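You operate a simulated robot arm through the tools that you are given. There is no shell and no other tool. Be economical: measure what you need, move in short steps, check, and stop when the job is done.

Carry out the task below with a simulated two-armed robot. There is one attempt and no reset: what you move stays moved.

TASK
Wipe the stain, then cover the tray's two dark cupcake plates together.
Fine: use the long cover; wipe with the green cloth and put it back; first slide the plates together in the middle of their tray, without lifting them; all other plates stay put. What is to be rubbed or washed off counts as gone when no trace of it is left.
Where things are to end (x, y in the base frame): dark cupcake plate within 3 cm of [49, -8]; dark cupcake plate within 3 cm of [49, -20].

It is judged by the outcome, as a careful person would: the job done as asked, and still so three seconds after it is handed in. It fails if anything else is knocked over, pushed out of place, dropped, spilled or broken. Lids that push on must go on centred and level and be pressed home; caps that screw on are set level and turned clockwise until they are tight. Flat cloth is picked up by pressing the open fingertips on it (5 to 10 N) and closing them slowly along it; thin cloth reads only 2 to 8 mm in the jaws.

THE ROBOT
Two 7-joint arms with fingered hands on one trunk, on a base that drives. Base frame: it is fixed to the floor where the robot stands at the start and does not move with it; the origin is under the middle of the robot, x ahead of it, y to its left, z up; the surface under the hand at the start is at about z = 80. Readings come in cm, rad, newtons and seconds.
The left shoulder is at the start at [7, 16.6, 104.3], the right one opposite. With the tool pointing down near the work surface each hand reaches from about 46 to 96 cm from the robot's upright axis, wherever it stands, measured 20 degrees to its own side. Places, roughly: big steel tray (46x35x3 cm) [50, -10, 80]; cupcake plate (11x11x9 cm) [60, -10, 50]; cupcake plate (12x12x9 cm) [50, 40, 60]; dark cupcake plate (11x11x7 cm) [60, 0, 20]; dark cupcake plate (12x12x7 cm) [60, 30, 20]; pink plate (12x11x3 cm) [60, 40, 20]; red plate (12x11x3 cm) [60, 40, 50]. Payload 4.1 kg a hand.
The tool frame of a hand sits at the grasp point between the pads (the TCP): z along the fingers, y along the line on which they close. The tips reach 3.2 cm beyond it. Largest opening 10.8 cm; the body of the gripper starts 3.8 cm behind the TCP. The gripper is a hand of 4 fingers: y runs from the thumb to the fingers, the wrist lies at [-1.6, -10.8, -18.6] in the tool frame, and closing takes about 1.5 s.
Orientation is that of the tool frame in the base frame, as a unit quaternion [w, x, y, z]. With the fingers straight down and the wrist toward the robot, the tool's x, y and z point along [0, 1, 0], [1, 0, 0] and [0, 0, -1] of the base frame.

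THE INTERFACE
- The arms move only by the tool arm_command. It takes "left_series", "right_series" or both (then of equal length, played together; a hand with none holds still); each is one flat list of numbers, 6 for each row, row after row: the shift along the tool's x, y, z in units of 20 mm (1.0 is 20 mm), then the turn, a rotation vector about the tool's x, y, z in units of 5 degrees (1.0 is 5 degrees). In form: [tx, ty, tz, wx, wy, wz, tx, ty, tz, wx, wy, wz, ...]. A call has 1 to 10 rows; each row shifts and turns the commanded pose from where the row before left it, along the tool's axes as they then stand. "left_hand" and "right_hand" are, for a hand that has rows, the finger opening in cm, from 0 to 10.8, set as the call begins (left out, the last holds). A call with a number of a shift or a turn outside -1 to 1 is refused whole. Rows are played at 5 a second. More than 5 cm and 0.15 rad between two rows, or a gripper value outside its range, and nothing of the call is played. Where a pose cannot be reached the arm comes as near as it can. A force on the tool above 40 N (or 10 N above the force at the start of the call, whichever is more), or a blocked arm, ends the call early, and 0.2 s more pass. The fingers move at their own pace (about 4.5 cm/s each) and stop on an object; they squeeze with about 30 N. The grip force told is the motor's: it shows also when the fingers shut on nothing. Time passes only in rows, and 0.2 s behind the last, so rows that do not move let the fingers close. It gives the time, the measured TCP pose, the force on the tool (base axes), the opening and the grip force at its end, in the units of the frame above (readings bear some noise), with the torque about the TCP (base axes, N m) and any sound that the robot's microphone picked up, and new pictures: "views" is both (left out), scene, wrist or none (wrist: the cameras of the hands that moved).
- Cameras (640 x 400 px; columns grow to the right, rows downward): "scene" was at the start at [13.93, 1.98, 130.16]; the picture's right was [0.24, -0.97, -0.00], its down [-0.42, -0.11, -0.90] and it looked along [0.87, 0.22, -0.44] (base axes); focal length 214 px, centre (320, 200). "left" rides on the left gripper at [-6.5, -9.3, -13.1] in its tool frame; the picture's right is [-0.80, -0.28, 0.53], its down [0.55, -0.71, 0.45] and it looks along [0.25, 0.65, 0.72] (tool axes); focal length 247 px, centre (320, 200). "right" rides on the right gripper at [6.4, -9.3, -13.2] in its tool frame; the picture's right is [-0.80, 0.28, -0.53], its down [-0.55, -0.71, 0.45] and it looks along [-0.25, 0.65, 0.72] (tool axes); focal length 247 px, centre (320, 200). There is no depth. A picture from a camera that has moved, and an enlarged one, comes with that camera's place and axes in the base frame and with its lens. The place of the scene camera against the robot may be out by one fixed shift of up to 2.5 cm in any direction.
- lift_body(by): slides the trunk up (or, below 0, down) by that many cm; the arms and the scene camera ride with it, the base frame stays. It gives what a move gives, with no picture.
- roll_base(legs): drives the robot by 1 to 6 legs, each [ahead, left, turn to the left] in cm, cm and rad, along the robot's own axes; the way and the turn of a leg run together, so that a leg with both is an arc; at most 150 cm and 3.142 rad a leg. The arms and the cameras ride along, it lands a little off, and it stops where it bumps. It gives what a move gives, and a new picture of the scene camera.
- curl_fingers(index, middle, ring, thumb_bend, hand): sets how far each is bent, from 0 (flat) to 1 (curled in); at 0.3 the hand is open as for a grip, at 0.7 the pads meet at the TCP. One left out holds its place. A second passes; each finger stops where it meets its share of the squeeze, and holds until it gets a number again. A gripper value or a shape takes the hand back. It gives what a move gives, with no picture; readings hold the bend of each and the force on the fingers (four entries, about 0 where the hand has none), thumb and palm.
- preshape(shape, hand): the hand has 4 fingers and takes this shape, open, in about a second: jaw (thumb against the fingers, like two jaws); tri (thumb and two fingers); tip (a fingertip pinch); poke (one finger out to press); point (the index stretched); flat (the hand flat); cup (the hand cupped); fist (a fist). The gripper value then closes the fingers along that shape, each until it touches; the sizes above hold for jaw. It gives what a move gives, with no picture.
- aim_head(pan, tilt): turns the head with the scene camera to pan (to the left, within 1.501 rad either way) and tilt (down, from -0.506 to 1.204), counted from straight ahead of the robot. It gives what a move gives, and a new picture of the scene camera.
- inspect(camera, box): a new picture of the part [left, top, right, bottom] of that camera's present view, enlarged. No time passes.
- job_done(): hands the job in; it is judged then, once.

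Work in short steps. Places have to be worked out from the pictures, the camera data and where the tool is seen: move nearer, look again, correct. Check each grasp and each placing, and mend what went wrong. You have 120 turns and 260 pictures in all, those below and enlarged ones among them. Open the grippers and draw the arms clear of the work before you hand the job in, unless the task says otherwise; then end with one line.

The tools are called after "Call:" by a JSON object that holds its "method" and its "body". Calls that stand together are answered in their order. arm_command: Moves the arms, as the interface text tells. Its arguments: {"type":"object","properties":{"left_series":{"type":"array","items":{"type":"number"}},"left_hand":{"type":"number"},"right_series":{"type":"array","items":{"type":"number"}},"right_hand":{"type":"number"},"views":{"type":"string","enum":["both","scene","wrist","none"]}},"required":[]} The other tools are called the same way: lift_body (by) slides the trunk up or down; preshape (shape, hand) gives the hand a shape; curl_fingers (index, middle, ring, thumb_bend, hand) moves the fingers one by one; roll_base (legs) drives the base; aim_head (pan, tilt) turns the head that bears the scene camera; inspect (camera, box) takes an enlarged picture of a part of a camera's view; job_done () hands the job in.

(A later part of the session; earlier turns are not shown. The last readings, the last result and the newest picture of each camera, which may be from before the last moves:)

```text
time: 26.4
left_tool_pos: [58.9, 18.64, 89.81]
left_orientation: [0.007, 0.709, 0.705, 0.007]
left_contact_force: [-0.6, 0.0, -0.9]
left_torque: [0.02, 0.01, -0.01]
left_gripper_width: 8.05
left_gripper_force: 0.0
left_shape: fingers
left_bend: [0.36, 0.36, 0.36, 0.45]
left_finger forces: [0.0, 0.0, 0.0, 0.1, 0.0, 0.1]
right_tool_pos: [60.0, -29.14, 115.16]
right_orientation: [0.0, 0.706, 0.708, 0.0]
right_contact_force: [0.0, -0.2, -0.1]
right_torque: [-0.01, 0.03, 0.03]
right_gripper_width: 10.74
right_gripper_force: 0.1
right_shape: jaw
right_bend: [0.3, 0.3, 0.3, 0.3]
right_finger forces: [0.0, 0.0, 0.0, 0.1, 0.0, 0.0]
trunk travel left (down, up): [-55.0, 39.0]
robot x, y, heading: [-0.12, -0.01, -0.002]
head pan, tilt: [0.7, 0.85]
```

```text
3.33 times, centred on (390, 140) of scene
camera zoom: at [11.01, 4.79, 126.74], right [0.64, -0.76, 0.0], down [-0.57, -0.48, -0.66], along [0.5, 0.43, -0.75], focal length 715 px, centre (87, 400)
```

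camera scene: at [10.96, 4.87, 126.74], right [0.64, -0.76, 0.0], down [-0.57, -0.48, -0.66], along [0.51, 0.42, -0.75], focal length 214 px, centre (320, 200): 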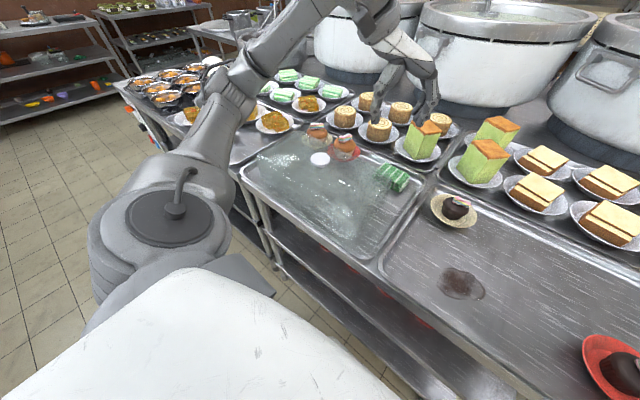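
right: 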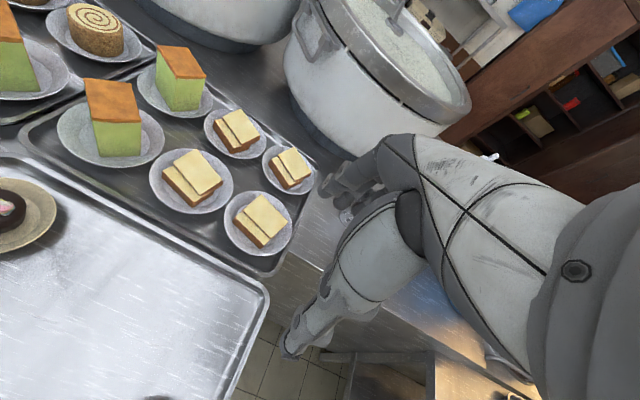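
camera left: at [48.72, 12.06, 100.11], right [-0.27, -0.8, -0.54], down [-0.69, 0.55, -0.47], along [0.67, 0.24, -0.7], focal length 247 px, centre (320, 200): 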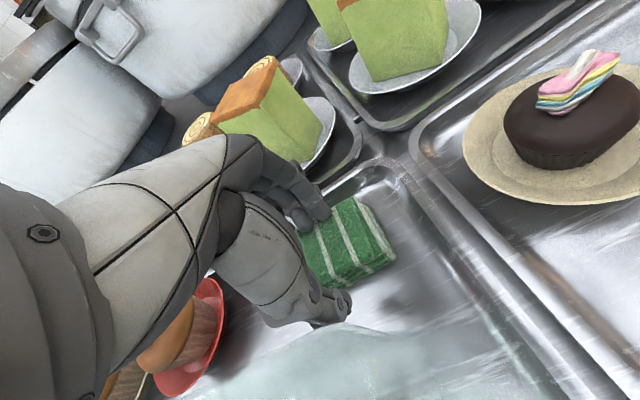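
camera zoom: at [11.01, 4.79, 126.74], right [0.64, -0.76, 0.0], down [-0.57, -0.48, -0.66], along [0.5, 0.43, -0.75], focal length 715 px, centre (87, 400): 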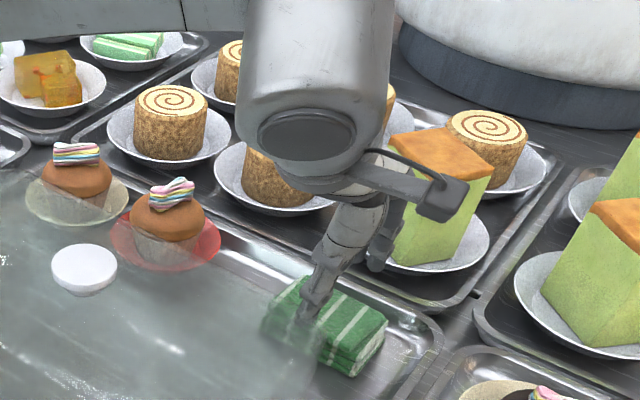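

Geometry now looks right: thumb tip near x≈54.5, fingertips near x≈64.5, pad between 56.5 and 62.7. Descend around it.

Call:
{"method": "arm_command", "body": {"left_series": [0.05, 0, 0.4, 0, 0, 0, 0.05, 0, 0.4, 0, 0, 0, 0, 0, 0.4, 0, 0, 0, 0, 0, 0.3, 0, 0, 0, 0, 0, 0.3, 0, 0, 0, 0, 0, 0.25, 0, 0, 0, 0, 0, 0.2, 0, 0, 0], "views": "wrist"}}

```text
time: 28.0
left_tool_pos: [58.94, 18.91, 85.23]
left_orientation: [0.006, 0.709, 0.706, 0.007]
left_contact_force: [-0.2, -0.1, -0.9]
left_torque: [-0.03, -0.02, 0.01]
left_gripper_width: 8.05
left_gripper_force: 0.0
left_shape: fingers
left_bend: [0.36, 0.36, 0.36, 0.45]
left_finger forces: [0.1, 0.0, 0.0, 0.1, 0.1, 0.0]
right_tool_pos: [59.97, -29.16, 115.16]
right_orientation: [0.0, 0.707, 0.708, 0.0]
right_contact_force: [0.0, 0.7, 0.0]
right_torque: [0.02, 0.01, 0.0]
right_gripper_width: 10.78
right_gripper_force: 0.0
right_shape: jaw
right_bend: [0.3, 0.3, 0.3, 0.3]
right_finger forces: [0.0, 0.0, 0.0, 0.1, 0.0, 0.0]
trunk travel left (down, up): [-55.0, 39.0]
robot x, y, heading: [0.3, -0.23, -0.001]
head pan, tilt: [0.7, 0.85]
camera left: at [49.35, 12.55, 98.11], right [-0.28, -0.8, -0.54], down [-0.69, 0.55, -0.46], along [0.66, 0.24, -0.71], focal length 247 px, centre (320, 200)
```

left: 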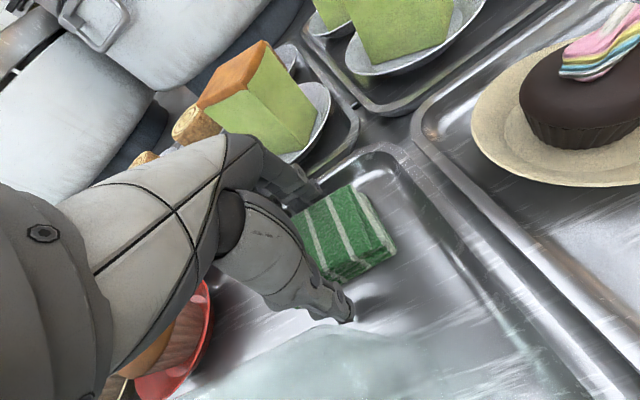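

Straddling without contact. Now close the fingers.

Call:
{"method": "curl_fingers", "body": {"hand": "left", "index": 0.62, "middle": 0.62, "ring": 0.62, "thumb_bend": 0.66}}

Call:
{"method": "inspect", "body": {"camera": "left", "box": [200, 120, 440, 350]}}

```text
time: 29.0
left_tool_pos: [58.95, 18.84, 85.2]
left_orientation: [0.007, 0.709, 0.706, 0.007]
left_contact_force: [1.8, -0.8, 2.0]
left_torque: [0.0, -0.13, -0.02]
left_gripper_width: 5.94
left_gripper_force: 21.7
left_shape: fingers
left_bend: [0.53, 0.54, 0.53, 0.51]
left_finger forces: [7.2, 7.7, 7.4, 0.0, 21.0, 0.0]
right_tool_pos: [60.02, -29.27, 115.15]
right_orientation: [0.0, 0.706, 0.708, 0.001]
right_contact_force: [-0.1, 1.0, -1.6]
right_torque: [-0.01, -0.01, 0.02]
right_gripper_width: 10.77
right_gripper_force: 0.1
right_shape: jaw
right_bend: [0.3, 0.3, 0.3, 0.3]
right_finger forces: [0.0, 0.1, 0.0, 0.1, 0.1, 0.1]
trunk travel left (down, up): [-55.0, 39.0]
robot x, y, heading: [0.09, -0.22, -0.005]
head pan, tilt: [0.7, 0.85]
```

```text
1.74 times, centred on (320, 235) of left
camera zoom: at [49.33, 12.54, 98.14], right [-0.28, -0.8, -0.54], down [-0.69, 0.55, -0.46], along [0.66, 0.24, -0.71], focal length 430 px, centre (320, 139)
```

zoom: 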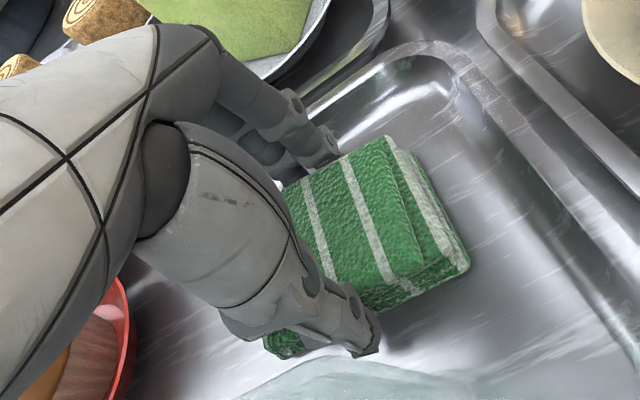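

Firm grip (5.9 cm, ~21 N). Lift it 15 cm.

Call:
{"method": "arm_command", "body": {"left_series": [0, 0, -0.5, 0, 0, 0, 0, 0, -1, 0, 0, 0, 0, 0, -1, 0, 0, 0, 0, 0, -1, 0, 0, 0, 0, 0, -1, 0, 0, 0, 0, 0, -1, 0, 0, 0, 0, 0, -1, 0, 0, 0, 0, 0, -1, 0, 0, 0, 0, 0, -0.5, 0, 0, 0], "views": "both"}}

```text
time: 31.0
left_tool_pos: [58.52, 18.89, 101.01]
left_orientation: [0.007, 0.709, 0.705, 0.007]
left_contact_force: [-0.5, -0.6, -0.5]
left_torque: [-0.02, -0.02, -0.02]
left_gripper_width: 5.95
left_gripper_force: 21.6
left_shape: fingers
left_bend: [0.53, 0.55, 0.54, 0.51]
left_finger forces: [6.8, 7.2, 7.1, 0.1, 21.2, 0.1]
right_tool_pos: [60.05, -29.0, 115.23]
right_orientation: [0.0, 0.707, 0.708, -0.001]
right_contact_force: [1.3, 0.6, -0.5]
right_torque: [0.01, 0.0, -0.01]
right_gripper_width: 10.75
right_gripper_force: 0.0
right_shape: jaw
right_bend: [0.3, 0.3, 0.3, 0.3]
right_finger forces: [0.0, 0.1, 0.0, 0.0, 0.0, 0.1]
trunk travel left (down, up): [-55.0, 39.0]
robot x, y, heading: [0.19, -0.3, 0.005]
head pan, tilt: [0.7, 0.85]
camera scene: at [11.02, 4.79, 126.73], right [0.64, -0.76, 0.0], down [-0.57, -0.48, -0.66], along [0.5, 0.43, -0.75], focal length 214 px, centre (320, 200)
camera left: at [49.0, 12.56, 114.15], right [-0.28, -0.8, -0.54], down [-0.69, 0.55, -0.46], along [0.66, 0.24, -0.71], focal length 247 px, centre (320, 200)
```

scene: 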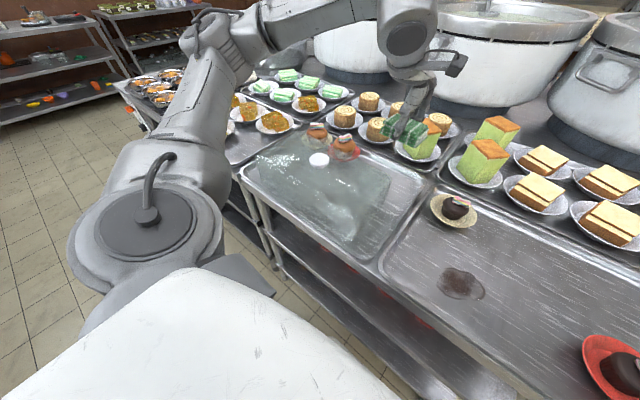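
left: 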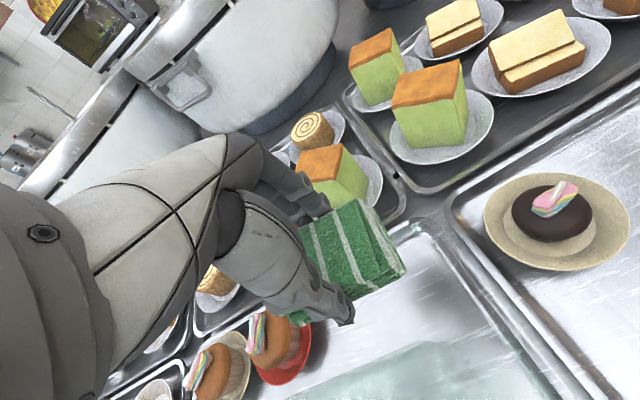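

Cloth held. Drive the base back 12 cm and right 10 cm so the left hand can reach the stain.

Call:
{"method": "roll_base", "body": {"legs": [[-12, -10, 0]]}}

Call:
{"method": "aim_head", "body": {"pan": 0.0, "tilt": 0.75}}

```text
time: 32.4
left_tool_pos: [46.38, 8.81, 101.17]
left_orientation: [0.007, 0.71, 0.704, 0.007]
left_contact_force: [0.3, -0.2, 0.2]
left_torque: [0.03, -0.01, 0.0]
left_gripper_width: 5.92
left_gripper_force: 21.1
left_shape: fingers
left_bend: [0.53, 0.55, 0.54, 0.51]
left_finger forces: [6.7, 7.3, 7.1, 0.0, 21.2, 0.0]
right_tool_pos: [48.0, -39.2, 115.25]
right_orientation: [0.0, 0.707, 0.707, 0.0]
right_contact_force: [-0.1, -0.5, -0.3]
right_torque: [0.01, -0.02, 0.02]
right_gripper_width: 10.76
right_gripper_force: 0.1
right_shape: jaw
right_bend: [0.3, 0.3, 0.3, 0.3]
right_finger forces: [0.0, 0.0, 0.0, 0.0, 0.1, 0.0]
trunk travel left (down, up): [-55.0, 39.0]
robot x, y, heading: [-11.85, -10.3, -0.003]
head pan, tilt: [0.7, 0.85]
camera scene: at [-1.06, -5.29, 126.74], right [0.64, -0.77, 0.0], down [-0.57, -0.48, -0.66], along [0.51, 0.43, -0.75], focal length 214 px, centre (320, 200)
```

scene: 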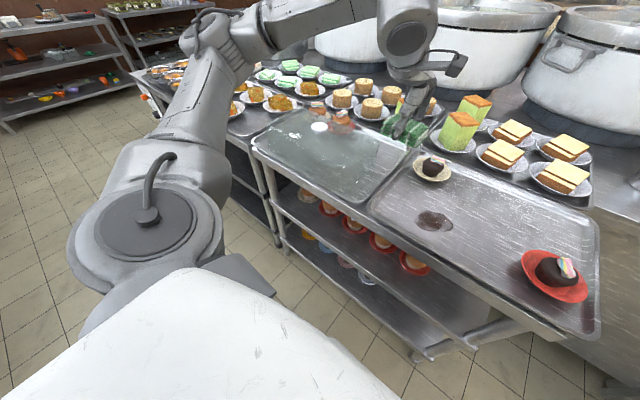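

```text
time: 33.5
left_tool_pos: [46.66, 8.62, 101.17]
left_orientation: [0.006, 0.709, 0.705, 0.007]
left_contact_force: [-0.2, 0.2, 0.0]
left_torque: [0.0, 0.01, -0.02]
left_gripper_width: 5.92
left_gripper_force: 20.8
left_shape: fingers
left_bend: [0.53, 0.55, 0.54, 0.51]
left_finger forces: [6.9, 7.2, 7.0, 0.0, 21.2, 0.0]
right_tool_pos: [47.99, -39.34, 115.11]
right_orientation: [0.0, 0.707, 0.707, 0.0]
right_contact_force: [-0.3, -0.1, 0.7]
right_torque: [-0.04, 0.04, -0.01]
right_gripper_width: 10.77
right_gripper_force: 0.2
right_shape: jaw
right_bend: [0.3, 0.3, 0.3, 0.3]
right_finger forces: [0.1, 0.0, 0.0, 0.0, 0.0, 0.1]
trunk travel left (down, up): [-55.0, 39.0]
robot x, y, heading: [-11.72, -10.23, -0.001]
head pan, tilt: [0.0, 0.75]
camera scene: at [1.29, -10.29, 127.54], right [0.0, -1.0, 0.0], down [-0.68, 0.0, -0.73], along [0.73, 0.0, -0.68], focal length 214 px, centre (320, 200)
```

scene: 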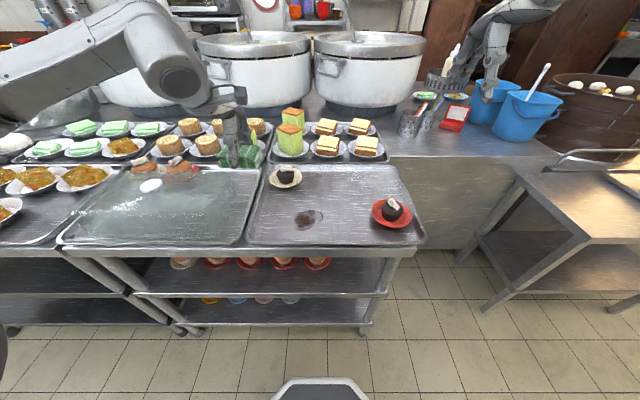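

Now carry the cloth over to above the stain (about (41.4, -6.4)).

Call:
{"method": "arm_command", "body": {"left_series": [-0.845, -0.31, 0, 0, 0, 0, -0.845, -0.31, 0, 0, 0, 0, -0.845, -0.31, 0, 0, 0, 0, -0.845, -0.31, 0.4, 0, 0, 0, -0.845, -0.31, 0.6, 0, 0, 0, -0.845, -0.31, 0.7, 0, 0, 0, -0.845, -0.31, 0.8, 0, 0, 0, -0.845, -0.31, 0.9, 0, 0, 0, -0.845, -0.31, 0.9, 0, 0, 0], "views": "both"}}

```text
time: 35.5
left_tool_pos: [41.14, -6.53, 92.6]
left_orientation: [0.007, 0.709, 0.705, 0.007]
left_contact_force: [-0.3, 0.1, 0.2]
left_torque: [0.0, 0.04, 0.0]
left_gripper_width: 5.95
left_gripper_force: 21.2
left_shape: fingers
left_bend: [0.53, 0.55, 0.54, 0.51]
left_finger forces: [6.6, 7.1, 7.1, 0.0, 21.2, 0.1]
right_tool_pos: [47.99, -39.32, 115.13]
right_orientation: [-0.001, 0.707, 0.707, 0.0]
right_contact_force: [0.2, 0.0, 0.0]
right_torque: [0.01, 0.01, -0.05]
right_gripper_width: 10.75
right_gripper_force: 0.1
right_shape: jaw
right_bend: [0.3, 0.3, 0.3, 0.3]
right_finger forces: [0.1, 0.0, 0.1, 0.0, 0.1, 0.1]
trunk travel left (down, up): [-55.0, 39.0]
robot x, y, heading: [-11.95, -9.79, 0.008]
head pan, tilt: [0.0, 0.75]
camera scene: at [1.34, -10.36, 127.54], right [0.0, -1.0, 0.0], down [-0.68, 0.0, -0.73], along [0.73, 0.0, -0.68], focal length 214 px, centre (320, 200)
camera left: at [31.52, -12.78, 105.44], right [-0.28, -0.8, -0.54], down [-0.69, 0.55, -0.46], along [0.66, 0.24, -0.71], focal length 247 px, centre (320, 200)
```

scene: 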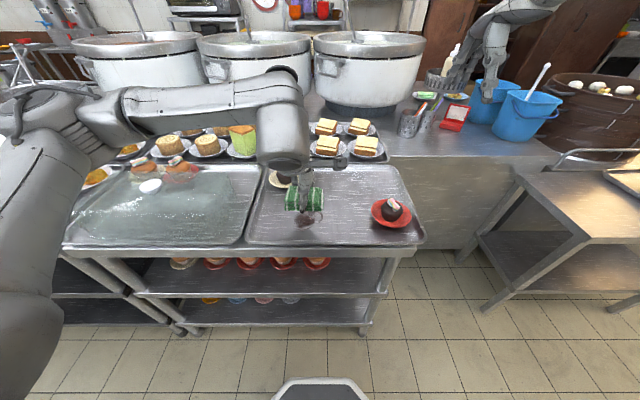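
left: 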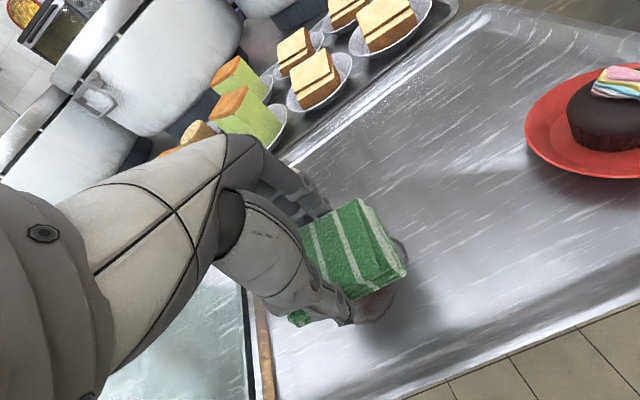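

Above the stain. Lower until the cloth touches.

Call:
{"method": "arm_command", "body": {"left_series": [0, 0, 0.8, 0, 0, 0, 0, 0, 0.8, 0, 0, 0, 0, 0, 0.8, 0, 0, 0, 0, 0, 0.6, 0, 0, 0, 0, 0, 0.3, 0, 0, 0, 0, 0, 0.2, 0, 0, 0, 0, 0, 0.15, 0, 0, 0], "views": "wrist"}}

```text
time: 37.0
left_tool_pos: [41.34, -6.46, 85.34]
left_orientation: [0.008, 0.71, 0.704, 0.007]
left_contact_force: [0.5, 0.2, 1.8]
left_torque: [0.01, -0.07, -0.04]
left_gripper_width: 5.95
left_gripper_force: 22.0
left_shape: fingers
left_bend: [0.53, 0.55, 0.54, 0.51]
left_finger forces: [7.0, 7.4, 7.1, 0.0, 21.1, 0.1]
right_tool_pos: [48.1, -39.23, 115.14]
right_orientation: [0.0, 0.707, 0.707, 0.0]
right_contact_force: [0.3, 0.8, 0.2]
right_torque: [0.01, 0.04, -0.02]
right_gripper_width: 10.74
right_gripper_force: 0.0
right_shape: jaw
right_bend: [0.3, 0.3, 0.3, 0.3]
right_finger forces: [0.0, 0.0, 0.0, 0.0, 0.0, 0.1]
trunk travel left (down, up): [-55.0, 39.0]
robot x, y, heading: [-11.87, -10.16, 0.001]
head pan, tilt: [0.0, 0.75]
camera left: at [31.58, -12.67, 98.16], right [-0.28, -0.8, -0.54], down [-0.69, 0.55, -0.46], along [0.67, 0.24, -0.71], focal length 247 px, centre (320, 200)
```

left: 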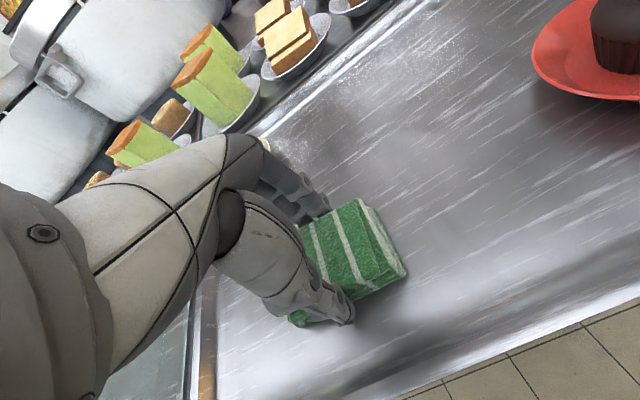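

Contact at 1.8 N. Press a little more and wipe in strokes.

Call:
{"method": "arm_command", "body": {"left_series": [0, 0, 0.12, 0, 0, 0, 0.9, 0, 0, 0, 0, 0, -0.9, 0, 0, 0, 0, 0, -0.9, 0, 0, 0, 0, 0, 0.9, 0, 0, 0, 0, 0, 0, 0.8, 0, 0, 0, 0, 0.9, 0, 0, 0, 0, 0, -0.9, 0, 0, 0, 0, 0, -0.9, 0, 0, 0, 0, 0, 0.9, 0, 0, 0, 0, 0], "views": "none"}}

Call:
{"method": "arm_command", "body": {"left_series": [0, -0.8, 0, 0, 0, 0, 0, -0.8, 0, 0, 0, 0, 0.9, 0, 0, 0, 0, 0, -0.9, 0, 0, 0, 0, 0, -0.9, 0, 0, 0, 0, 0, 0.9, 0, 0, 0, 0, 0, 0, 0.8, 0, 0, 0, 0, 0.9, 0, 0, 0, 0, 0, -0.9, 0, 0, 0, 0, 0], "views": "none"}}

```text
time: 39.2
left_tool_pos: [42.76, -6.64, 85.12]
left_orientation: [0.008, 0.71, 0.704, 0.006]
left_contact_force: [-0.4, -5.6, 14.1]
left_torque: [-0.07, -0.27, -0.15]
left_gripper_width: 5.95
left_gripper_force: 22.8
left_shape: fingers
left_bend: [0.54, 0.56, 0.55, 0.5]
left_finger forces: [6.7, 7.9, 7.8, 0.0, 22.0, 0.0]
right_tool_pos: [47.76, -39.38, 115.28]
right_orientation: [0.0, 0.707, 0.707, 0.0]
right_contact_force: [-0.5, -0.7, 0.5]
right_torque: [-0.02, -0.05, 0.02]
right_gripper_width: 10.8
right_gripper_force: 0.0
right_shape: jaw
right_bend: [0.3, 0.3, 0.3, 0.3]
right_finger forces: [0.1, 0.0, 0.1, 0.1, 0.0, 0.0]
trunk travel left (down, up): [-55.0, 39.0]
robot x, y, heading: [-12.37, -9.83, 0.001]
head pan, tilt: [0.0, 0.75]
```

```text
time: 41.2
left_tool_pos: [41.1, -6.39, 85.1]
left_orientation: [0.007, 0.709, 0.705, 0.007]
left_contact_force: [-0.6, 5.0, 12.1]
left_torque: [0.24, -0.17, 0.11]
left_gripper_width: 6.02
left_gripper_force: 21.2
left_shape: fingers
left_bend: [0.54, 0.56, 0.55, 0.5]
left_finger forces: [7.2, 7.0, 6.1, 0.0, 21.7, 0.0]
right_tool_pos: [47.95, -39.23, 115.19]
right_orientation: [-0.001, 0.707, 0.707, 0.0]
right_contact_force: [-0.5, -0.3, 0.3]
right_torque: [0.02, -0.03, -0.03]
right_gripper_width: 10.75
right_gripper_force: 0.0
right_shape: jaw
right_bend: [0.3, 0.3, 0.3, 0.3]
right_finger forces: [0.0, 0.1, 0.1, 0.0, 0.0, 0.0]
trunk travel left (down, up): [-55.0, 39.0]
robot x, y, heading: [-12.08, -9.89, -0.003]
head pan, tilt: [0.0, 0.75]
```

Lift and check what remains.

Call:
{"method": "arm_command", "body": {"left_series": [0, 0, -1, 0, 0, 0, 0, 0, -1, 0, 0, 0, 0, 0, -1, 0, 0, 0, 1, 0, -1, 0, 0, 0, 1, 0, -1, 0, 0, 0, 1, 0, -1, 0, 0, 0, 1, 0, -1, 0, 0, 0, 1, 0.5, -0.8, 0, 0, 0, 1, 0.5, 0, 0, 0, 0, 1, 0.5, 0, 0, 0, 0], "views": "scene"}}

Call:
{"method": "inspect", "body": {"camera": "scene", "box": [240, 140, 440, 260]}}

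Call:
{"method": "inspect", "body": {"camera": "scene", "box": [270, 190, 350, 240]}}

```text
time: 43.5
left_tool_pos: [44.12, 7.64, 100.55]
left_orientation: [0.006, 0.709, 0.705, 0.006]
left_contact_force: [1.1, -0.1, 0.5]
left_torque: [-0.01, 0.0, -0.01]
left_gripper_width: 6.0
left_gripper_force: 19.6
left_shape: fingers
left_bend: [0.54, 0.56, 0.55, 0.5]
left_finger forces: [6.9, 6.4, 6.5, 0.0, 20.0, 0.0]
right_tool_pos: [47.83, -39.11, 115.13]
right_orientation: [-0.001, 0.707, 0.707, -0.001]
right_contact_force: [-0.9, 0.6, 0.4]
right_torque: [-0.04, 0.0, 0.01]
right_gripper_width: 10.74
right_gripper_force: 0.0
right_shape: jaw
right_bend: [0.3, 0.3, 0.3, 0.3]
right_finger forces: [0.0, 0.0, 0.0, 0.0, 0.0, 0.0]
trunk travel left (down, up): [-55.0, 39.0]
robot x, y, heading: [-12.12, -9.78, 0.001]
head pan, tilt: [0.0, 0.75]
camera scene: at [1.3, -10.2, 127.54], right [0.0, -1.0, 0.0], down [-0.68, 0.0, -0.73], along [0.73, 0.0, -0.68], focal length 214 px, centre (320, 200)
```

scene: 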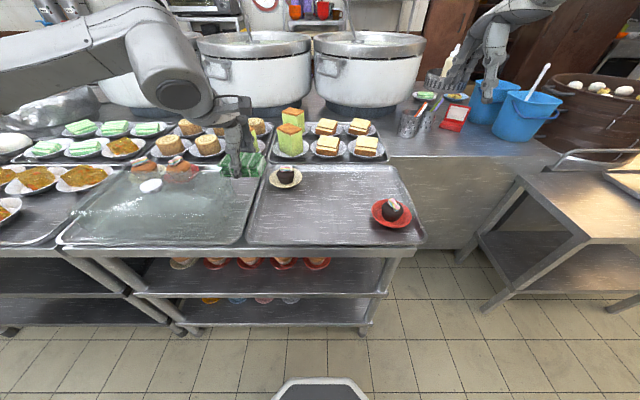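

```text
3.20 times, centred on (340, 200) of scene
camera zoom: at [1.3, -10.2, 127.54], right [0.0, -1.0, 0.0], down [-0.68, 0.0, -0.73], along [0.73, 0.0, -0.68], focal length 686 px, centre (256, 200)
```

zoom: 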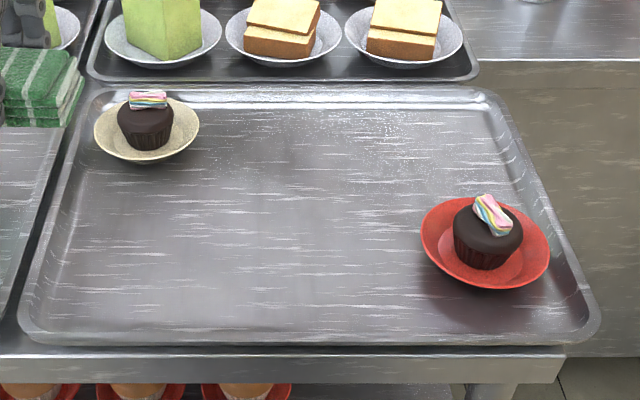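

```text
8.00 times, centred on (310, 215) of scene
camera zoom: at [1.3, -10.2, 127.54], right [0.0, -1.0, 0.0], down [-0.68, 0.0, -0.73], along [0.73, 0.0, -0.68], focal length 1716 px, centre (400, 80)
```

zoom: 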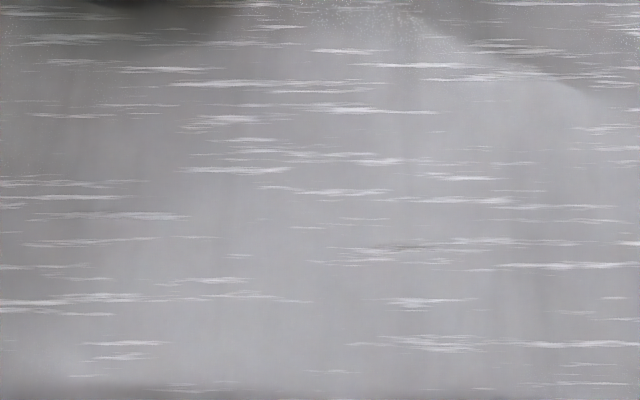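

Stain appears gone; a faint line near the right edge deserves a closer zoom.

Call:
{"method": "inspect", "body": {"camera": "scene", "box": [290, 210, 330, 235]}}

Call:
{"method": "inspect", "body": {"camera": "left", "box": [320, 200, 640, 400]}}

```text
16.00 times, centred on (310, 222) of scene
camera zoom: at [1.3, -10.2, 127.54], right [0.0, -1.0, 0.0], down [-0.68, 0.0, -0.73], along [0.73, 0.0, -0.68], focal length 3432 px, centre (480, -160)
```

zoom: 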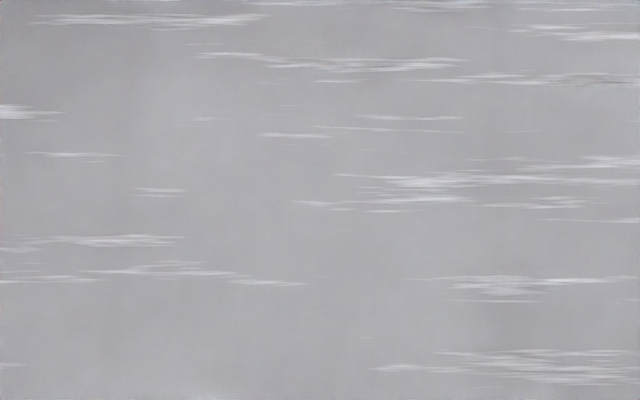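

```text
2.00 times, centred on (480, 300) of left
camera zoom: at [34.48, 1.38, 113.51], right [-0.28, -0.8, -0.54], down [-0.69, 0.55, -0.46], along [0.66, 0.24, -0.71], focal length 494 px, centre (0, 0)
```

zoom: 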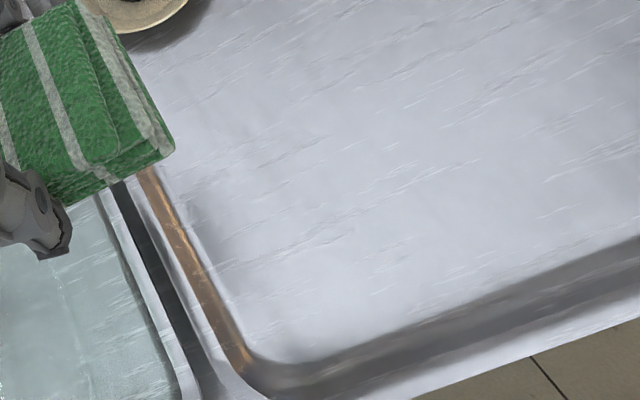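

The tray is clean. Return the cloth to where it was: first above (58.9, 18.9).

Call:
{"method": "arm_command", "body": {"left_series": [0.7, 0.925, 0, 0, 0, 0, 0.7, 0.925, 0, 0, 0, 0, 0.7, 0.925, 0, 0, 0, 0, 0.7, 0.925, 0, 0, 0, 0, 0.7, 0.925, 0, 0, 0, 0, 0.7, 0.925, 0, 0, 0, 0, 0.7, 0.925, 0, 0, 0, 0, 0.7, 0.925, 0, 0, 0, 0], "views": "wrist"}}

```text
time: 45.2
left_tool_pos: [59.0, 18.74, 100.86]
left_orientation: [0.007, 0.71, 0.704, 0.006]
left_contact_force: [-0.2, -0.6, -0.2]
left_torque: [-0.03, 0.02, -0.04]
left_gripper_width: 5.97
left_gripper_force: 20.0
left_shape: fingers
left_bend: [0.54, 0.56, 0.55, 0.5]
left_finger forces: [7.1, 6.2, 6.4, 0.0, 19.9, 0.1]
right_tool_pos: [47.99, -39.29, 115.08]
right_orientation: [-0.001, 0.707, 0.707, 0.0]
right_contact_force: [-0.2, -0.1, -0.5]
right_torque: [-0.02, -0.02, -0.03]
right_gripper_width: 10.76
right_gripper_force: 0.0
right_shape: jaw
right_bend: [0.3, 0.3, 0.3, 0.3]
right_finger forces: [0.0, 0.0, 0.0, 0.0, 0.0, 0.0]
trunk travel left (down, up): [-55.0, 39.0]
robot x, y, heading: [-12.23, -9.9, 0.002]
head pan, tilt: [0.0, 0.75]
camera left: at [49.38, 12.48, 113.73], right [-0.28, -0.8, -0.54], down [-0.69, 0.55, -0.46], along [0.66, 0.24, -0.71], focal length 247 px, centre (320, 200)
```

left: 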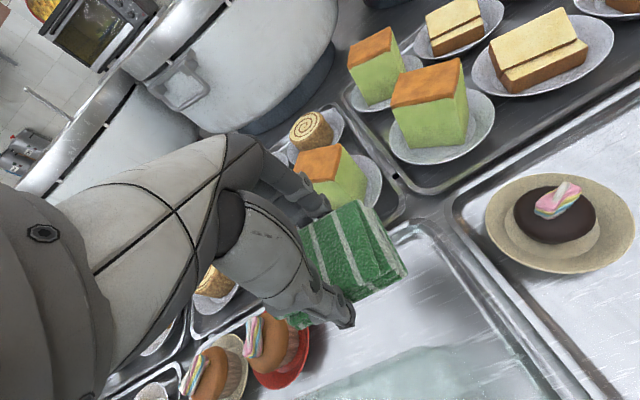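

Lower to the original height (TCP ≈ 85.3).

Call:
{"method": "arm_command", "body": {"left_series": [0.05, 0, 1, 0, 0, 0, 0.05, 0, 1, 0, 0, 0, 0, 0, 1, 0, 0, 0, 0, 0, 1, 0, 0, 0, 0, 0, 1, 0, 0, 0, 0, 0, 1, 0, 0, 0, 0, 0, 0.8, 0, 0, 0, 0, 0, 0.5, 0, 0, 0, 0, 0, 0.3, 0, 0, 0, 0, 0, 0.12, 0, 0, 0], "views": "wrist"}}

```text
time: 47.5
left_tool_pos: [59.36, 18.87, 85.52]
left_orientation: [0.007, 0.709, 0.705, 0.007]
left_contact_force: [-1.3, 0.2, -0.7]
left_torque: [-0.02, 0.03, -0.01]
left_gripper_width: 5.98
left_gripper_force: 19.8
left_shape: fingers
left_bend: [0.54, 0.56, 0.55, 0.5]
left_finger forces: [6.9, 6.3, 6.5, 0.1, 19.8, 0.1]
right_tool_pos: [47.97, -39.25, 115.09]
right_orientation: [0.0, 0.707, 0.707, 0.0]
right_contact_force: [-0.1, 0.1, 0.1]
right_torque: [0.01, 0.0, -0.02]
right_gripper_width: 10.76
right_gripper_force: 0.1
right_shape: jaw
right_bend: [0.3, 0.3, 0.3, 0.3]
right_finger forces: [0.1, 0.0, 0.0, 0.0, 0.1, 0.0]
trunk travel left (down, up): [-55.0, 39.0]
robot x, y, heading: [-12.3, -9.82, 0.002]
head pan, tilt: [0.0, 0.75]
camera left: at [49.55, 12.57, 98.43], right [-0.28, -0.8, -0.54], down [-0.69, 0.55, -0.46], along [0.66, 0.24, -0.71], focal length 247 px, centre (320, 200)
```

left: 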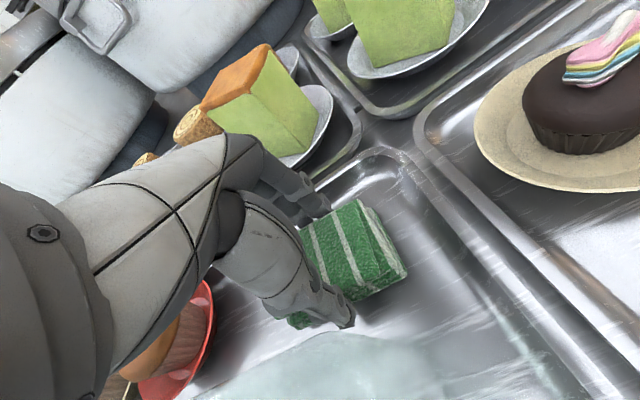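

Settle the last few mm, then open the fingers.

Call:
{"method": "arm_command", "body": {"left_series": [0, -0.1, 0.08, 0, 0, 0, 0, 0, 0.08, 0, 0, 0], "views": "none"}}

Call:
{"method": "curl_fingers", "body": {"hand": "left", "index": 0.4, "middle": 0.4, "ring": 0.4, "thumb_bend": 0.42}}

Call:
{"method": "arm_command", "body": {"left_series": [0, 0, -0.4, 0, 0, 0, 0, 0, -0.8, 0, 0, 0, 0, 0, -1, 0, 0, 0, 0, 0, -1, 0, 0, 0, 0, 0, -1, 0, 0, 0, 0, 0, -1, 0, 0, 0, 0, 0, -1, 0, 0, 0, 0, 0, -1, 0, 0, 0, 0, -1, -1, 0, 0, 0, 0, -1, -1, 0, 0, 0], "views": "both"}}

```text
time: 48.0
left_tool_pos: [58.93, 19.01, 85.11]
left_orientation: [0.006, 0.709, 0.705, 0.007]
left_contact_force: [0.0, -0.4, -0.3]
left_torque: [-0.01, 0.01, -0.01]
left_gripper_width: 5.96
left_gripper_force: 19.6
left_shape: fingers
left_bend: [0.54, 0.56, 0.55, 0.5]
left_finger forces: [7.1, 6.3, 6.4, 0.0, 19.9, 0.0]
right_tool_pos: [47.9, -39.29, 115.21]
right_orientation: [0.0, 0.707, 0.707, 0.0]
right_contact_force: [0.8, 0.0, 0.3]
right_torque: [0.02, -0.03, 0.01]
right_gripper_width: 10.76
right_gripper_force: 0.0
right_shape: jaw
right_bend: [0.3, 0.3, 0.3, 0.3]
right_finger forces: [0.0, 0.0, 0.0, 0.0, 0.1, 0.0]
trunk travel left (down, up): [-55.0, 39.0]
robot x, y, heading: [-12.1, -9.98, 0.001]
head pan, tilt: [0.0, 0.75]
```

```text
time: 49.0
left_tool_pos: [58.88, 18.87, 85.11]
left_orientation: [0.006, 0.71, 0.704, 0.007]
left_contact_force: [0.2, 0.8, 0.0]
left_torque: [0.03, -0.03, -0.01]
left_gripper_width: 7.93
left_gripper_force: 0.2
left_shape: fingers
left_bend: [0.4, 0.4, 0.4, 0.42]
left_finger forces: [0.0, 0.0, 0.0, 0.0, 0.1, 0.0]
right_tool_pos: [48.0, -39.18, 115.22]
right_orientation: [0.0, 0.707, 0.707, 0.001]
right_contact_force: [0.1, 0.3, -0.7]
right_torque: [-0.03, 0.01, -0.01]
right_gripper_width: 10.75
right_gripper_force: 0.0
right_shape: jaw
right_bend: [0.3, 0.3, 0.3, 0.3]
right_finger forces: [0.1, 0.0, 0.0, 0.0, 0.0, 0.0]
trunk travel left (down, up): [-55.0, 39.0]
robot x, y, heading: [-11.87, -10.25, 0.0]
head pan, tilt: [0.0, 0.75]
```

```text
time: 51.2
left_tool_pos: [54.58, 18.8, 103.53]
left_orientation: [0.007, 0.709, 0.705, 0.006]
left_contact_force: [0.5, 0.0, 1.1]
left_torque: [-0.02, -0.02, -0.02]
left_gripper_width: 7.97
left_gripper_force: 0.0
left_shape: fingers
left_bend: [0.4, 0.4, 0.4, 0.42]
left_finger forces: [0.0, 0.1, 0.1, 0.0, 0.0, 0.0]
right_tool_pos: [47.92, -39.21, 115.2]
right_orientation: [-0.001, 0.707, 0.707, 0.0]
right_contact_force: [0.7, -0.3, -0.6]
right_torque: [-0.01, 0.03, 0.02]
right_gripper_width: 10.75
right_gripper_force: 0.1
right_shape: jaw
right_bend: [0.3, 0.3, 0.3, 0.3]
right_finger forces: [0.1, 0.1, 0.0, 0.1, 0.1, 0.0]
trunk travel left (down, up): [-55.0, 39.0]
robot x, y, heading: [-11.95, -10.08, -0.002]
head pan, tilt: [0.0, 0.75]
camera scene: at [1.23, -10.3, 127.54], right [0.0, -1.0, 0.0], down [-0.68, 0.0, -0.73], along [0.73, 0.0, -0.68], focal length 214 px, centre (320, 200)
camera left: at [44.96, 12.51, 116.42], right [-0.28, -0.8, -0.54], down [-0.69, 0.55, -0.46], along [0.67, 0.24, -0.71], focal length 247 px, centre (320, 200)
```

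scene: 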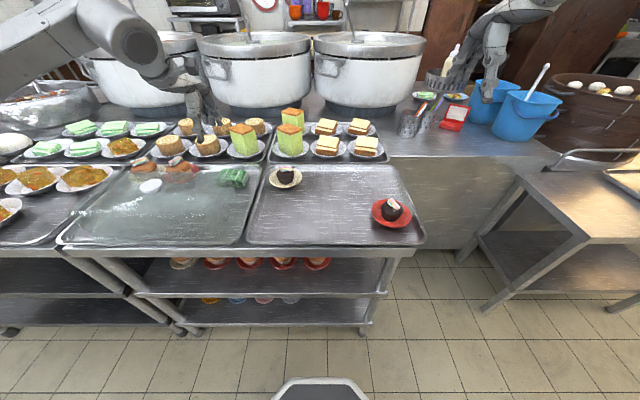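
left: 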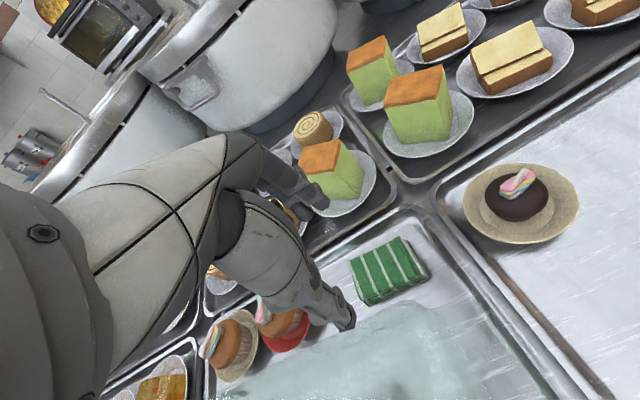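

Cloth is back in place. Now the plates: move the right hand above the red plate (≈(42,-31)) and pull the left hand up and away.

Call:
{"method": "arm_command", "body": {"right_series": [0.51, -0.375, 0.94, 0, 0, 0, 0.51, -0.375, 0.94, 0, 0, 0, 0.51, -0.375, 0.94, 0, 0, 0, 0.51, -0.375, 0.94, 0, 0, 0, 0.51, -0.375, 0.94, 0, 0, 0, 0.51, -0.375, 0.94, 0, 0, 0, 0.51, -0.375, 0.94, 0, 0, 0, 0.51, -0.375, 0.94, 0, 0, 0], "left_series": [0.7, -0.3, -0.5, 0, 0, 0, 0.7, -0.3, -0.5, 0, 0, 0, 0.7, -0.3, -0.5, 0, 0, 0, 0.7, -0.3, -0.5, 0, 0, 0, 0.7, -0.3, -0.5, 0, 0, 0, 0.7, -0.3, -0.5, 0, 0, 0, 0.7, -0.3, -0.5, 0, 0, 0, 0.7, -0.3, -0.5, 0, 0, 0], "views": "both"}}

```text
time: 53.0
left_tool_pos: [49.69, 30.1, 111.2]
left_orientation: [0.006, 0.71, 0.704, 0.008]
left_contact_force: [0.1, 0.7, 1.0]
left_torque: [0.03, -0.02, 0.02]
left_gripper_width: 7.96
left_gripper_force: 0.1
left_shape: fingers
left_bend: [0.4, 0.4, 0.4, 0.42]
left_finger forces: [0.0, 0.1, 0.1, 0.1, 0.1, 0.0]
right_tool_pos: [41.87, -30.99, 100.1]
right_orientation: [0.0, 0.707, 0.707, 0.001]
right_contact_force: [0.2, 0.2, 0.5]
right_torque: [0.05, 0.02, 0.03]
right_gripper_width: 10.76
right_gripper_force: 0.0
right_shape: jaw
right_bend: [0.3, 0.3, 0.3, 0.3]
right_finger forces: [0.1, 0.0, 0.1, 0.1, 0.1, 0.0]
trunk travel left (down, up): [-55.0, 39.0]
robot x, y, heading: [-11.92, -9.88, -0.003]
head pan, tilt: [0.0, 0.75]
camera scene: at [1.27, -10.23, 127.54], right [0.0, -1.0, 0.0], down [-0.68, 0.0, -0.73], along [0.73, 0.0, -0.68], focal length 214 px, centre (320, 200)
camera right: at [32.55, -24.54, 113.23], right [0.28, -0.8, 0.53], down [-0.71, -0.55, -0.45], along [0.65, -0.25, -0.72], focal length 247 px, centre (320, 200)
camera left: at [40.11, 23.91, 124.27], right [-0.28, -0.8, -0.54], down [-0.69, 0.55, -0.46], along [0.67, 0.24, -0.71], focal length 247 px, centre (320, 200)
```

scene: 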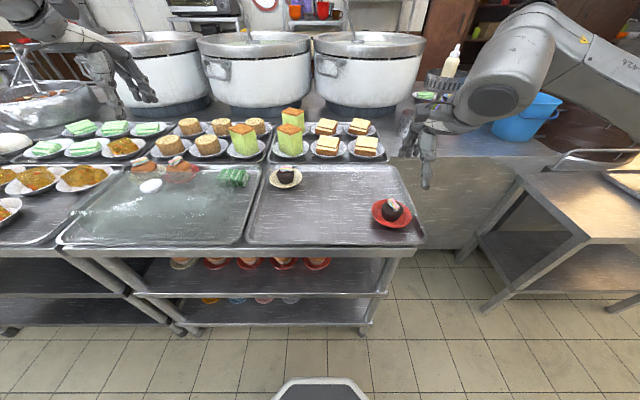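
right: 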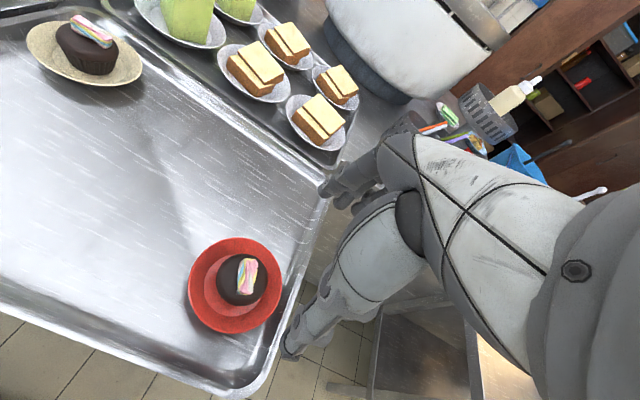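
left: 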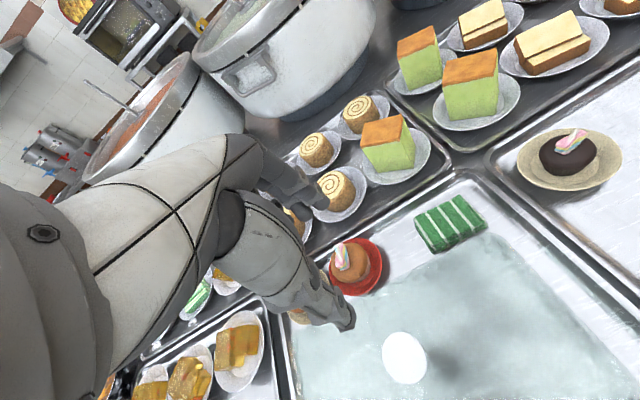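

Red plate cupcake centre ≈(41.2,-29.2). Shape the right hand to an 8 cm straddle and move above it.

Call:
{"method": "curl_fingers", "body": {"hand": "right", "index": 0.4, "middle": 0.4, "ring": 0.4, "thumb_bend": 0.42}}

Call:
{"method": "arm_command", "body": {"right_series": [0.42, -0.15, 0.8, 0, 0, 0, 0.42, -0.15, 0.8, 0, 0, 0, 0, 0, 0.8, 0, 0, 0, 0, 0, 0.8, 0, 0, 0, 0, 0, 0.5, 0, 0, 0], "views": "wrist"}}

Call:
{"method": "inspect", "body": {"camera": "scene", "box": [340, 150, 450, 250]}}

```text
time: 54.0
left_tool_pos: [49.82, 30.2, 111.37]
left_orientation: [0.007, 0.709, 0.705, 0.007]
left_contact_force: [-0.3, -0.2, -0.8]
left_torque: [0.0, -0.02, 0.03]
left_gripper_width: 7.96
left_gripper_force: 0.1
left_shape: fingers
left_bend: [0.4, 0.4, 0.4, 0.42]
left_finger forces: [0.1, 0.1, 0.0, 0.0, 0.0, 0.0]
right_tool_pos: [41.92, -31.19, 99.97]
right_orientation: [0.0, 0.707, 0.707, 0.0]
right_contact_force: [0.1, -0.1, 0.5]
right_torque: [0.02, -0.02, 0.0]
right_gripper_width: 8.04
right_gripper_force: 0.1
right_shape: fingers
right_bend: [0.4, 0.4, 0.4, 0.42]
right_finger forces: [0.0, 0.1, 0.0, 0.0, 0.1, 0.1]
trunk travel left (down, up): [-55.0, 39.0]
robot x, y, heading: [-11.74, -10.01, 0.0]
head pan, tilt: [0.0, 0.75]
```

```text
time: 55.2
left_tool_pos: [49.65, 30.23, 111.29]
left_orientation: [0.007, 0.709, 0.705, 0.007]
left_contact_force: [-0.1, 0.1, 0.1]
left_torque: [0.02, -0.01, -0.03]
left_gripper_width: 7.95
left_gripper_force: 0.0
left_shape: fingers
left_bend: [0.4, 0.4, 0.4, 0.42]
left_finger forces: [0.1, 0.1, 0.0, 0.1, 0.0, 0.1]
right_tool_pos: [41.39, -29.45, 92.75]
right_orientation: [-0.001, 0.707, 0.707, -0.001]
right_contact_force: [0.4, 0.1, 0.3]
right_torque: [0.03, 0.04, -0.02]
right_gripper_width: 8.05
right_gripper_force: 0.1
right_shape: fingers
right_bend: [0.4, 0.4, 0.4, 0.42]
right_finger forces: [0.0, 0.0, 0.1, 0.0, 0.0, 0.0]
trunk travel left (down, up): [-55.0, 39.0]
robot x, y, heading: [-12.32, -9.94, -0.001]
head pan, tilt: [0.0, 0.75]
camera right: at [32.04, -22.88, 105.87], right [0.28, -0.8, 0.53], down [-0.71, -0.55, -0.45], along [0.65, -0.25, -0.72], focal length 247 px, centre (320, 200)
```

right: 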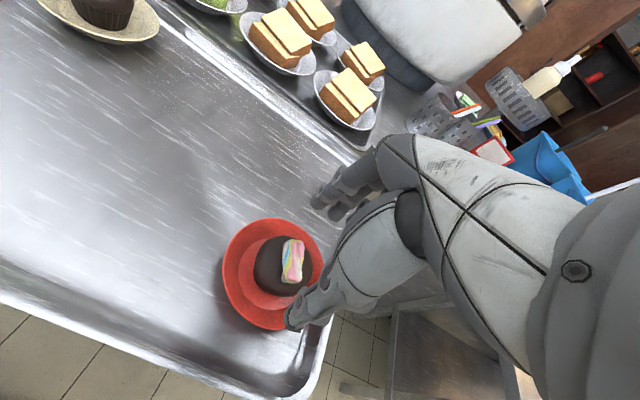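

```text
4.00 times, centred on (395, 200) of scene
camera zoom: at [1.31, -10.29, 127.54], right [0.0, -1.0, 0.0], down [-0.68, 0.0, -0.73], along [0.73, 0.0, -0.68], focal length 858 px, centre (20, 200)
```

zoom: 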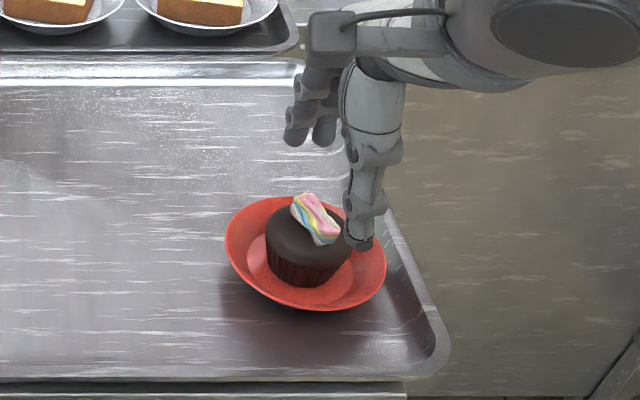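

Cupcake centre ≈(41.0,-28.6); shift the hand ~0.9 cm left and descend around it.

Call:
{"method": "arm_command", "body": {"right_series": [0.45, -0.1, 0, 0, 0, 0, 0, 0, 0.6, 0, 0, 0, 0, 0, 0.6, 0, 0, 0, 0, 0, 0.5, 0, 0, 0, 0, 0, 0.4, 0, 0, 0], "views": "wrist"}}

Call:
{"method": "inspect", "body": {"camera": "scene", "box": [340, 150, 450, 250]}}

```text
time: 56.5
left_tool_pos: [49.68, 30.13, 111.28]
left_orientation: [0.007, 0.71, 0.704, 0.006]
left_contact_force: [-0.1, -0.3, 0.2]
left_torque: [-0.01, 0.03, 0.0]
left_gripper_width: 7.97
left_gripper_force: 0.0
left_shape: fingers
left_bend: [0.4, 0.4, 0.4, 0.42]
left_finger forces: [0.1, 0.1, 0.0, 0.0, 0.0, 0.1]
right_tool_pos: [41.05, -28.68, 88.62]
right_orientation: [0.0, 0.707, 0.707, 0.0]
right_contact_force: [-0.2, -0.4, -0.4]
right_torque: [-0.04, 0.02, -0.02]
right_gripper_width: 8.05
right_gripper_force: 0.1
right_shape: fingers
right_bend: [0.4, 0.4, 0.4, 0.42]
right_finger forces: [0.0, 0.0, 0.0, 0.0, 0.0, 0.0]
trunk travel left (down, up): [-55.0, 39.0]
robot x, y, heading: [-12.28, -10.07, 0.001]
head pan, tilt: [0.0, 0.75]
camera right: at [31.8, -22.0, 101.71], right [0.28, -0.8, 0.53], down [-0.71, -0.55, -0.45], along [0.65, -0.25, -0.72], focal length 247 px, centre (320, 200)
```

right: 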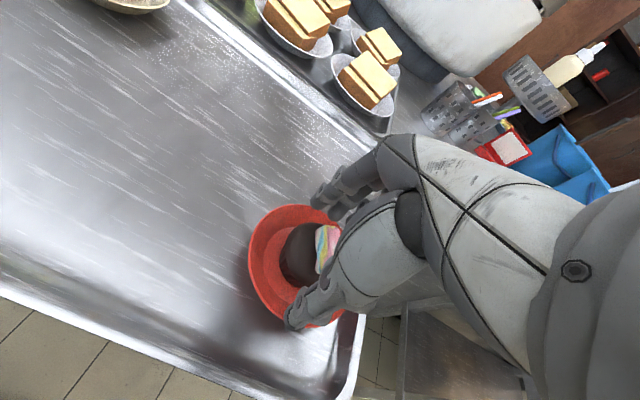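

```text
4.00 times, centred on (395, 200) of scene
camera zoom: at [1.31, -10.28, 127.54], right [0.0, -1.0, 0.0], down [-0.68, 0.0, -0.73], along [0.73, 0.0, -0.68], focal length 858 px, centre (20, 200)
```

zoom: 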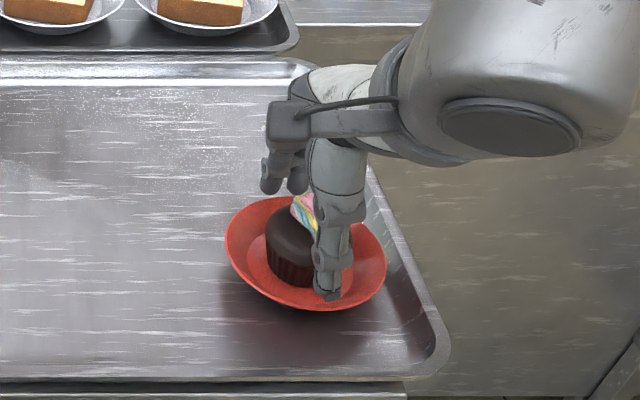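

Aligned well. Lower another 1.6 cm and close gently onto the cupcake.

Call:
{"method": "arm_command", "body": {"right_series": [0.1, 0, 0.3, 0, 0, 0, 0, 0, 0.3, 0, 0, 0, 0, 0, 0.15, 0, 0, 0], "views": "none"}}

Call:
{"method": "curl_fingers", "body": {"hand": "right", "index": 0.45, "middle": 0.45, "ring": 0.45, "thumb_bend": 0.47}}

Call:
{"method": "inspect", "body": {"camera": "scene", "box": [340, 150, 450, 250]}}

```text
time: 57.2
left_tool_pos: [49.86, 30.12, 111.34]
left_orientation: [0.006, 0.71, 0.705, 0.007]
left_contact_force: [-0.9, -1.1, 0.6]
left_torque: [-0.02, 0.0, -0.01]
left_gripper_width: 7.94
left_gripper_force: 0.0
left_shape: fingers
left_bend: [0.4, 0.4, 0.4, 0.42]
left_finger forces: [0.0, 0.1, 0.0, 0.1, 0.1, 0.0]
right_tool_pos: [41.2, -28.28, 86.93]
right_orientation: [0.001, 0.707, 0.707, 0.0]
right_contact_force: [-0.1, -0.5, -0.4]
right_torque: [0.02, 0.02, 0.01]
right_gripper_width: 8.01
right_gripper_force: 0.1
right_shape: fingers
right_bend: [0.4, 0.4, 0.4, 0.42]
right_finger forces: [0.0, 0.1, 0.0, 0.0, 0.0, 0.0]
trunk travel left (down, up): [-55.0, 39.0]
robot x, y, heading: [-12.24, -10.16, 0.003]
head pan, tilt: [0.0, 0.75]
```

```text
time: 58.2
left_tool_pos: [49.75, 30.18, 111.44]
left_orientation: [0.007, 0.709, 0.705, 0.006]
left_contact_force: [0.2, 0.6, -0.9]
left_torque: [0.0, 0.0, 0.03]
left_gripper_width: 7.94
left_gripper_force: 0.1
left_shape: fingers
left_bend: [0.4, 0.4, 0.4, 0.42]
left_finger forces: [0.0, 0.0, 0.0, 0.0, 0.0, 0.0]
right_tool_pos: [41.17, -28.3, 86.95]
right_orientation: [0.0, 0.707, 0.707, 0.0]
right_contact_force: [0.1, 0.3, -0.2]
right_torque: [-0.02, 0.01, -0.01]
right_gripper_width: 6.72
right_gripper_force: 0.1
right_shape: fingers
right_bend: [0.45, 0.45, 0.45, 0.47]
right_finger forces: [0.0, 0.5, 0.0, 0.0, 0.1, 0.0]
trunk travel left (down, up): [-55.0, 39.0]
robot x, y, heading: [-12.38, -9.82, 0.001]
head pan, tilt: [0.0, 0.75]
```

```text
4.00 times, centred on (395, 200) of scene
camera zoom: at [1.31, -10.27, 127.54], right [0.0, -1.0, 0.0], down [-0.68, 0.0, -0.73], along [0.73, 0.0, -0.68], focal length 858 px, centre (20, 200)
```

zoom: 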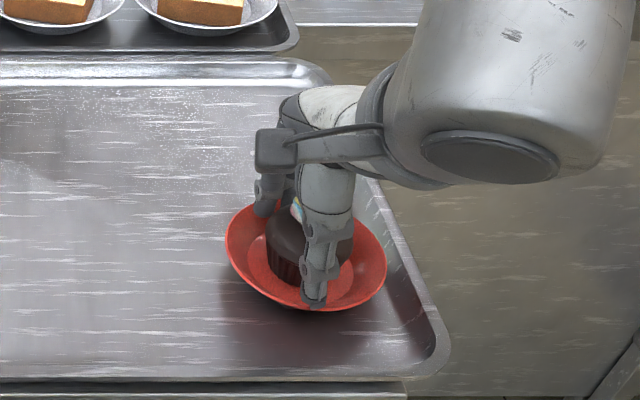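

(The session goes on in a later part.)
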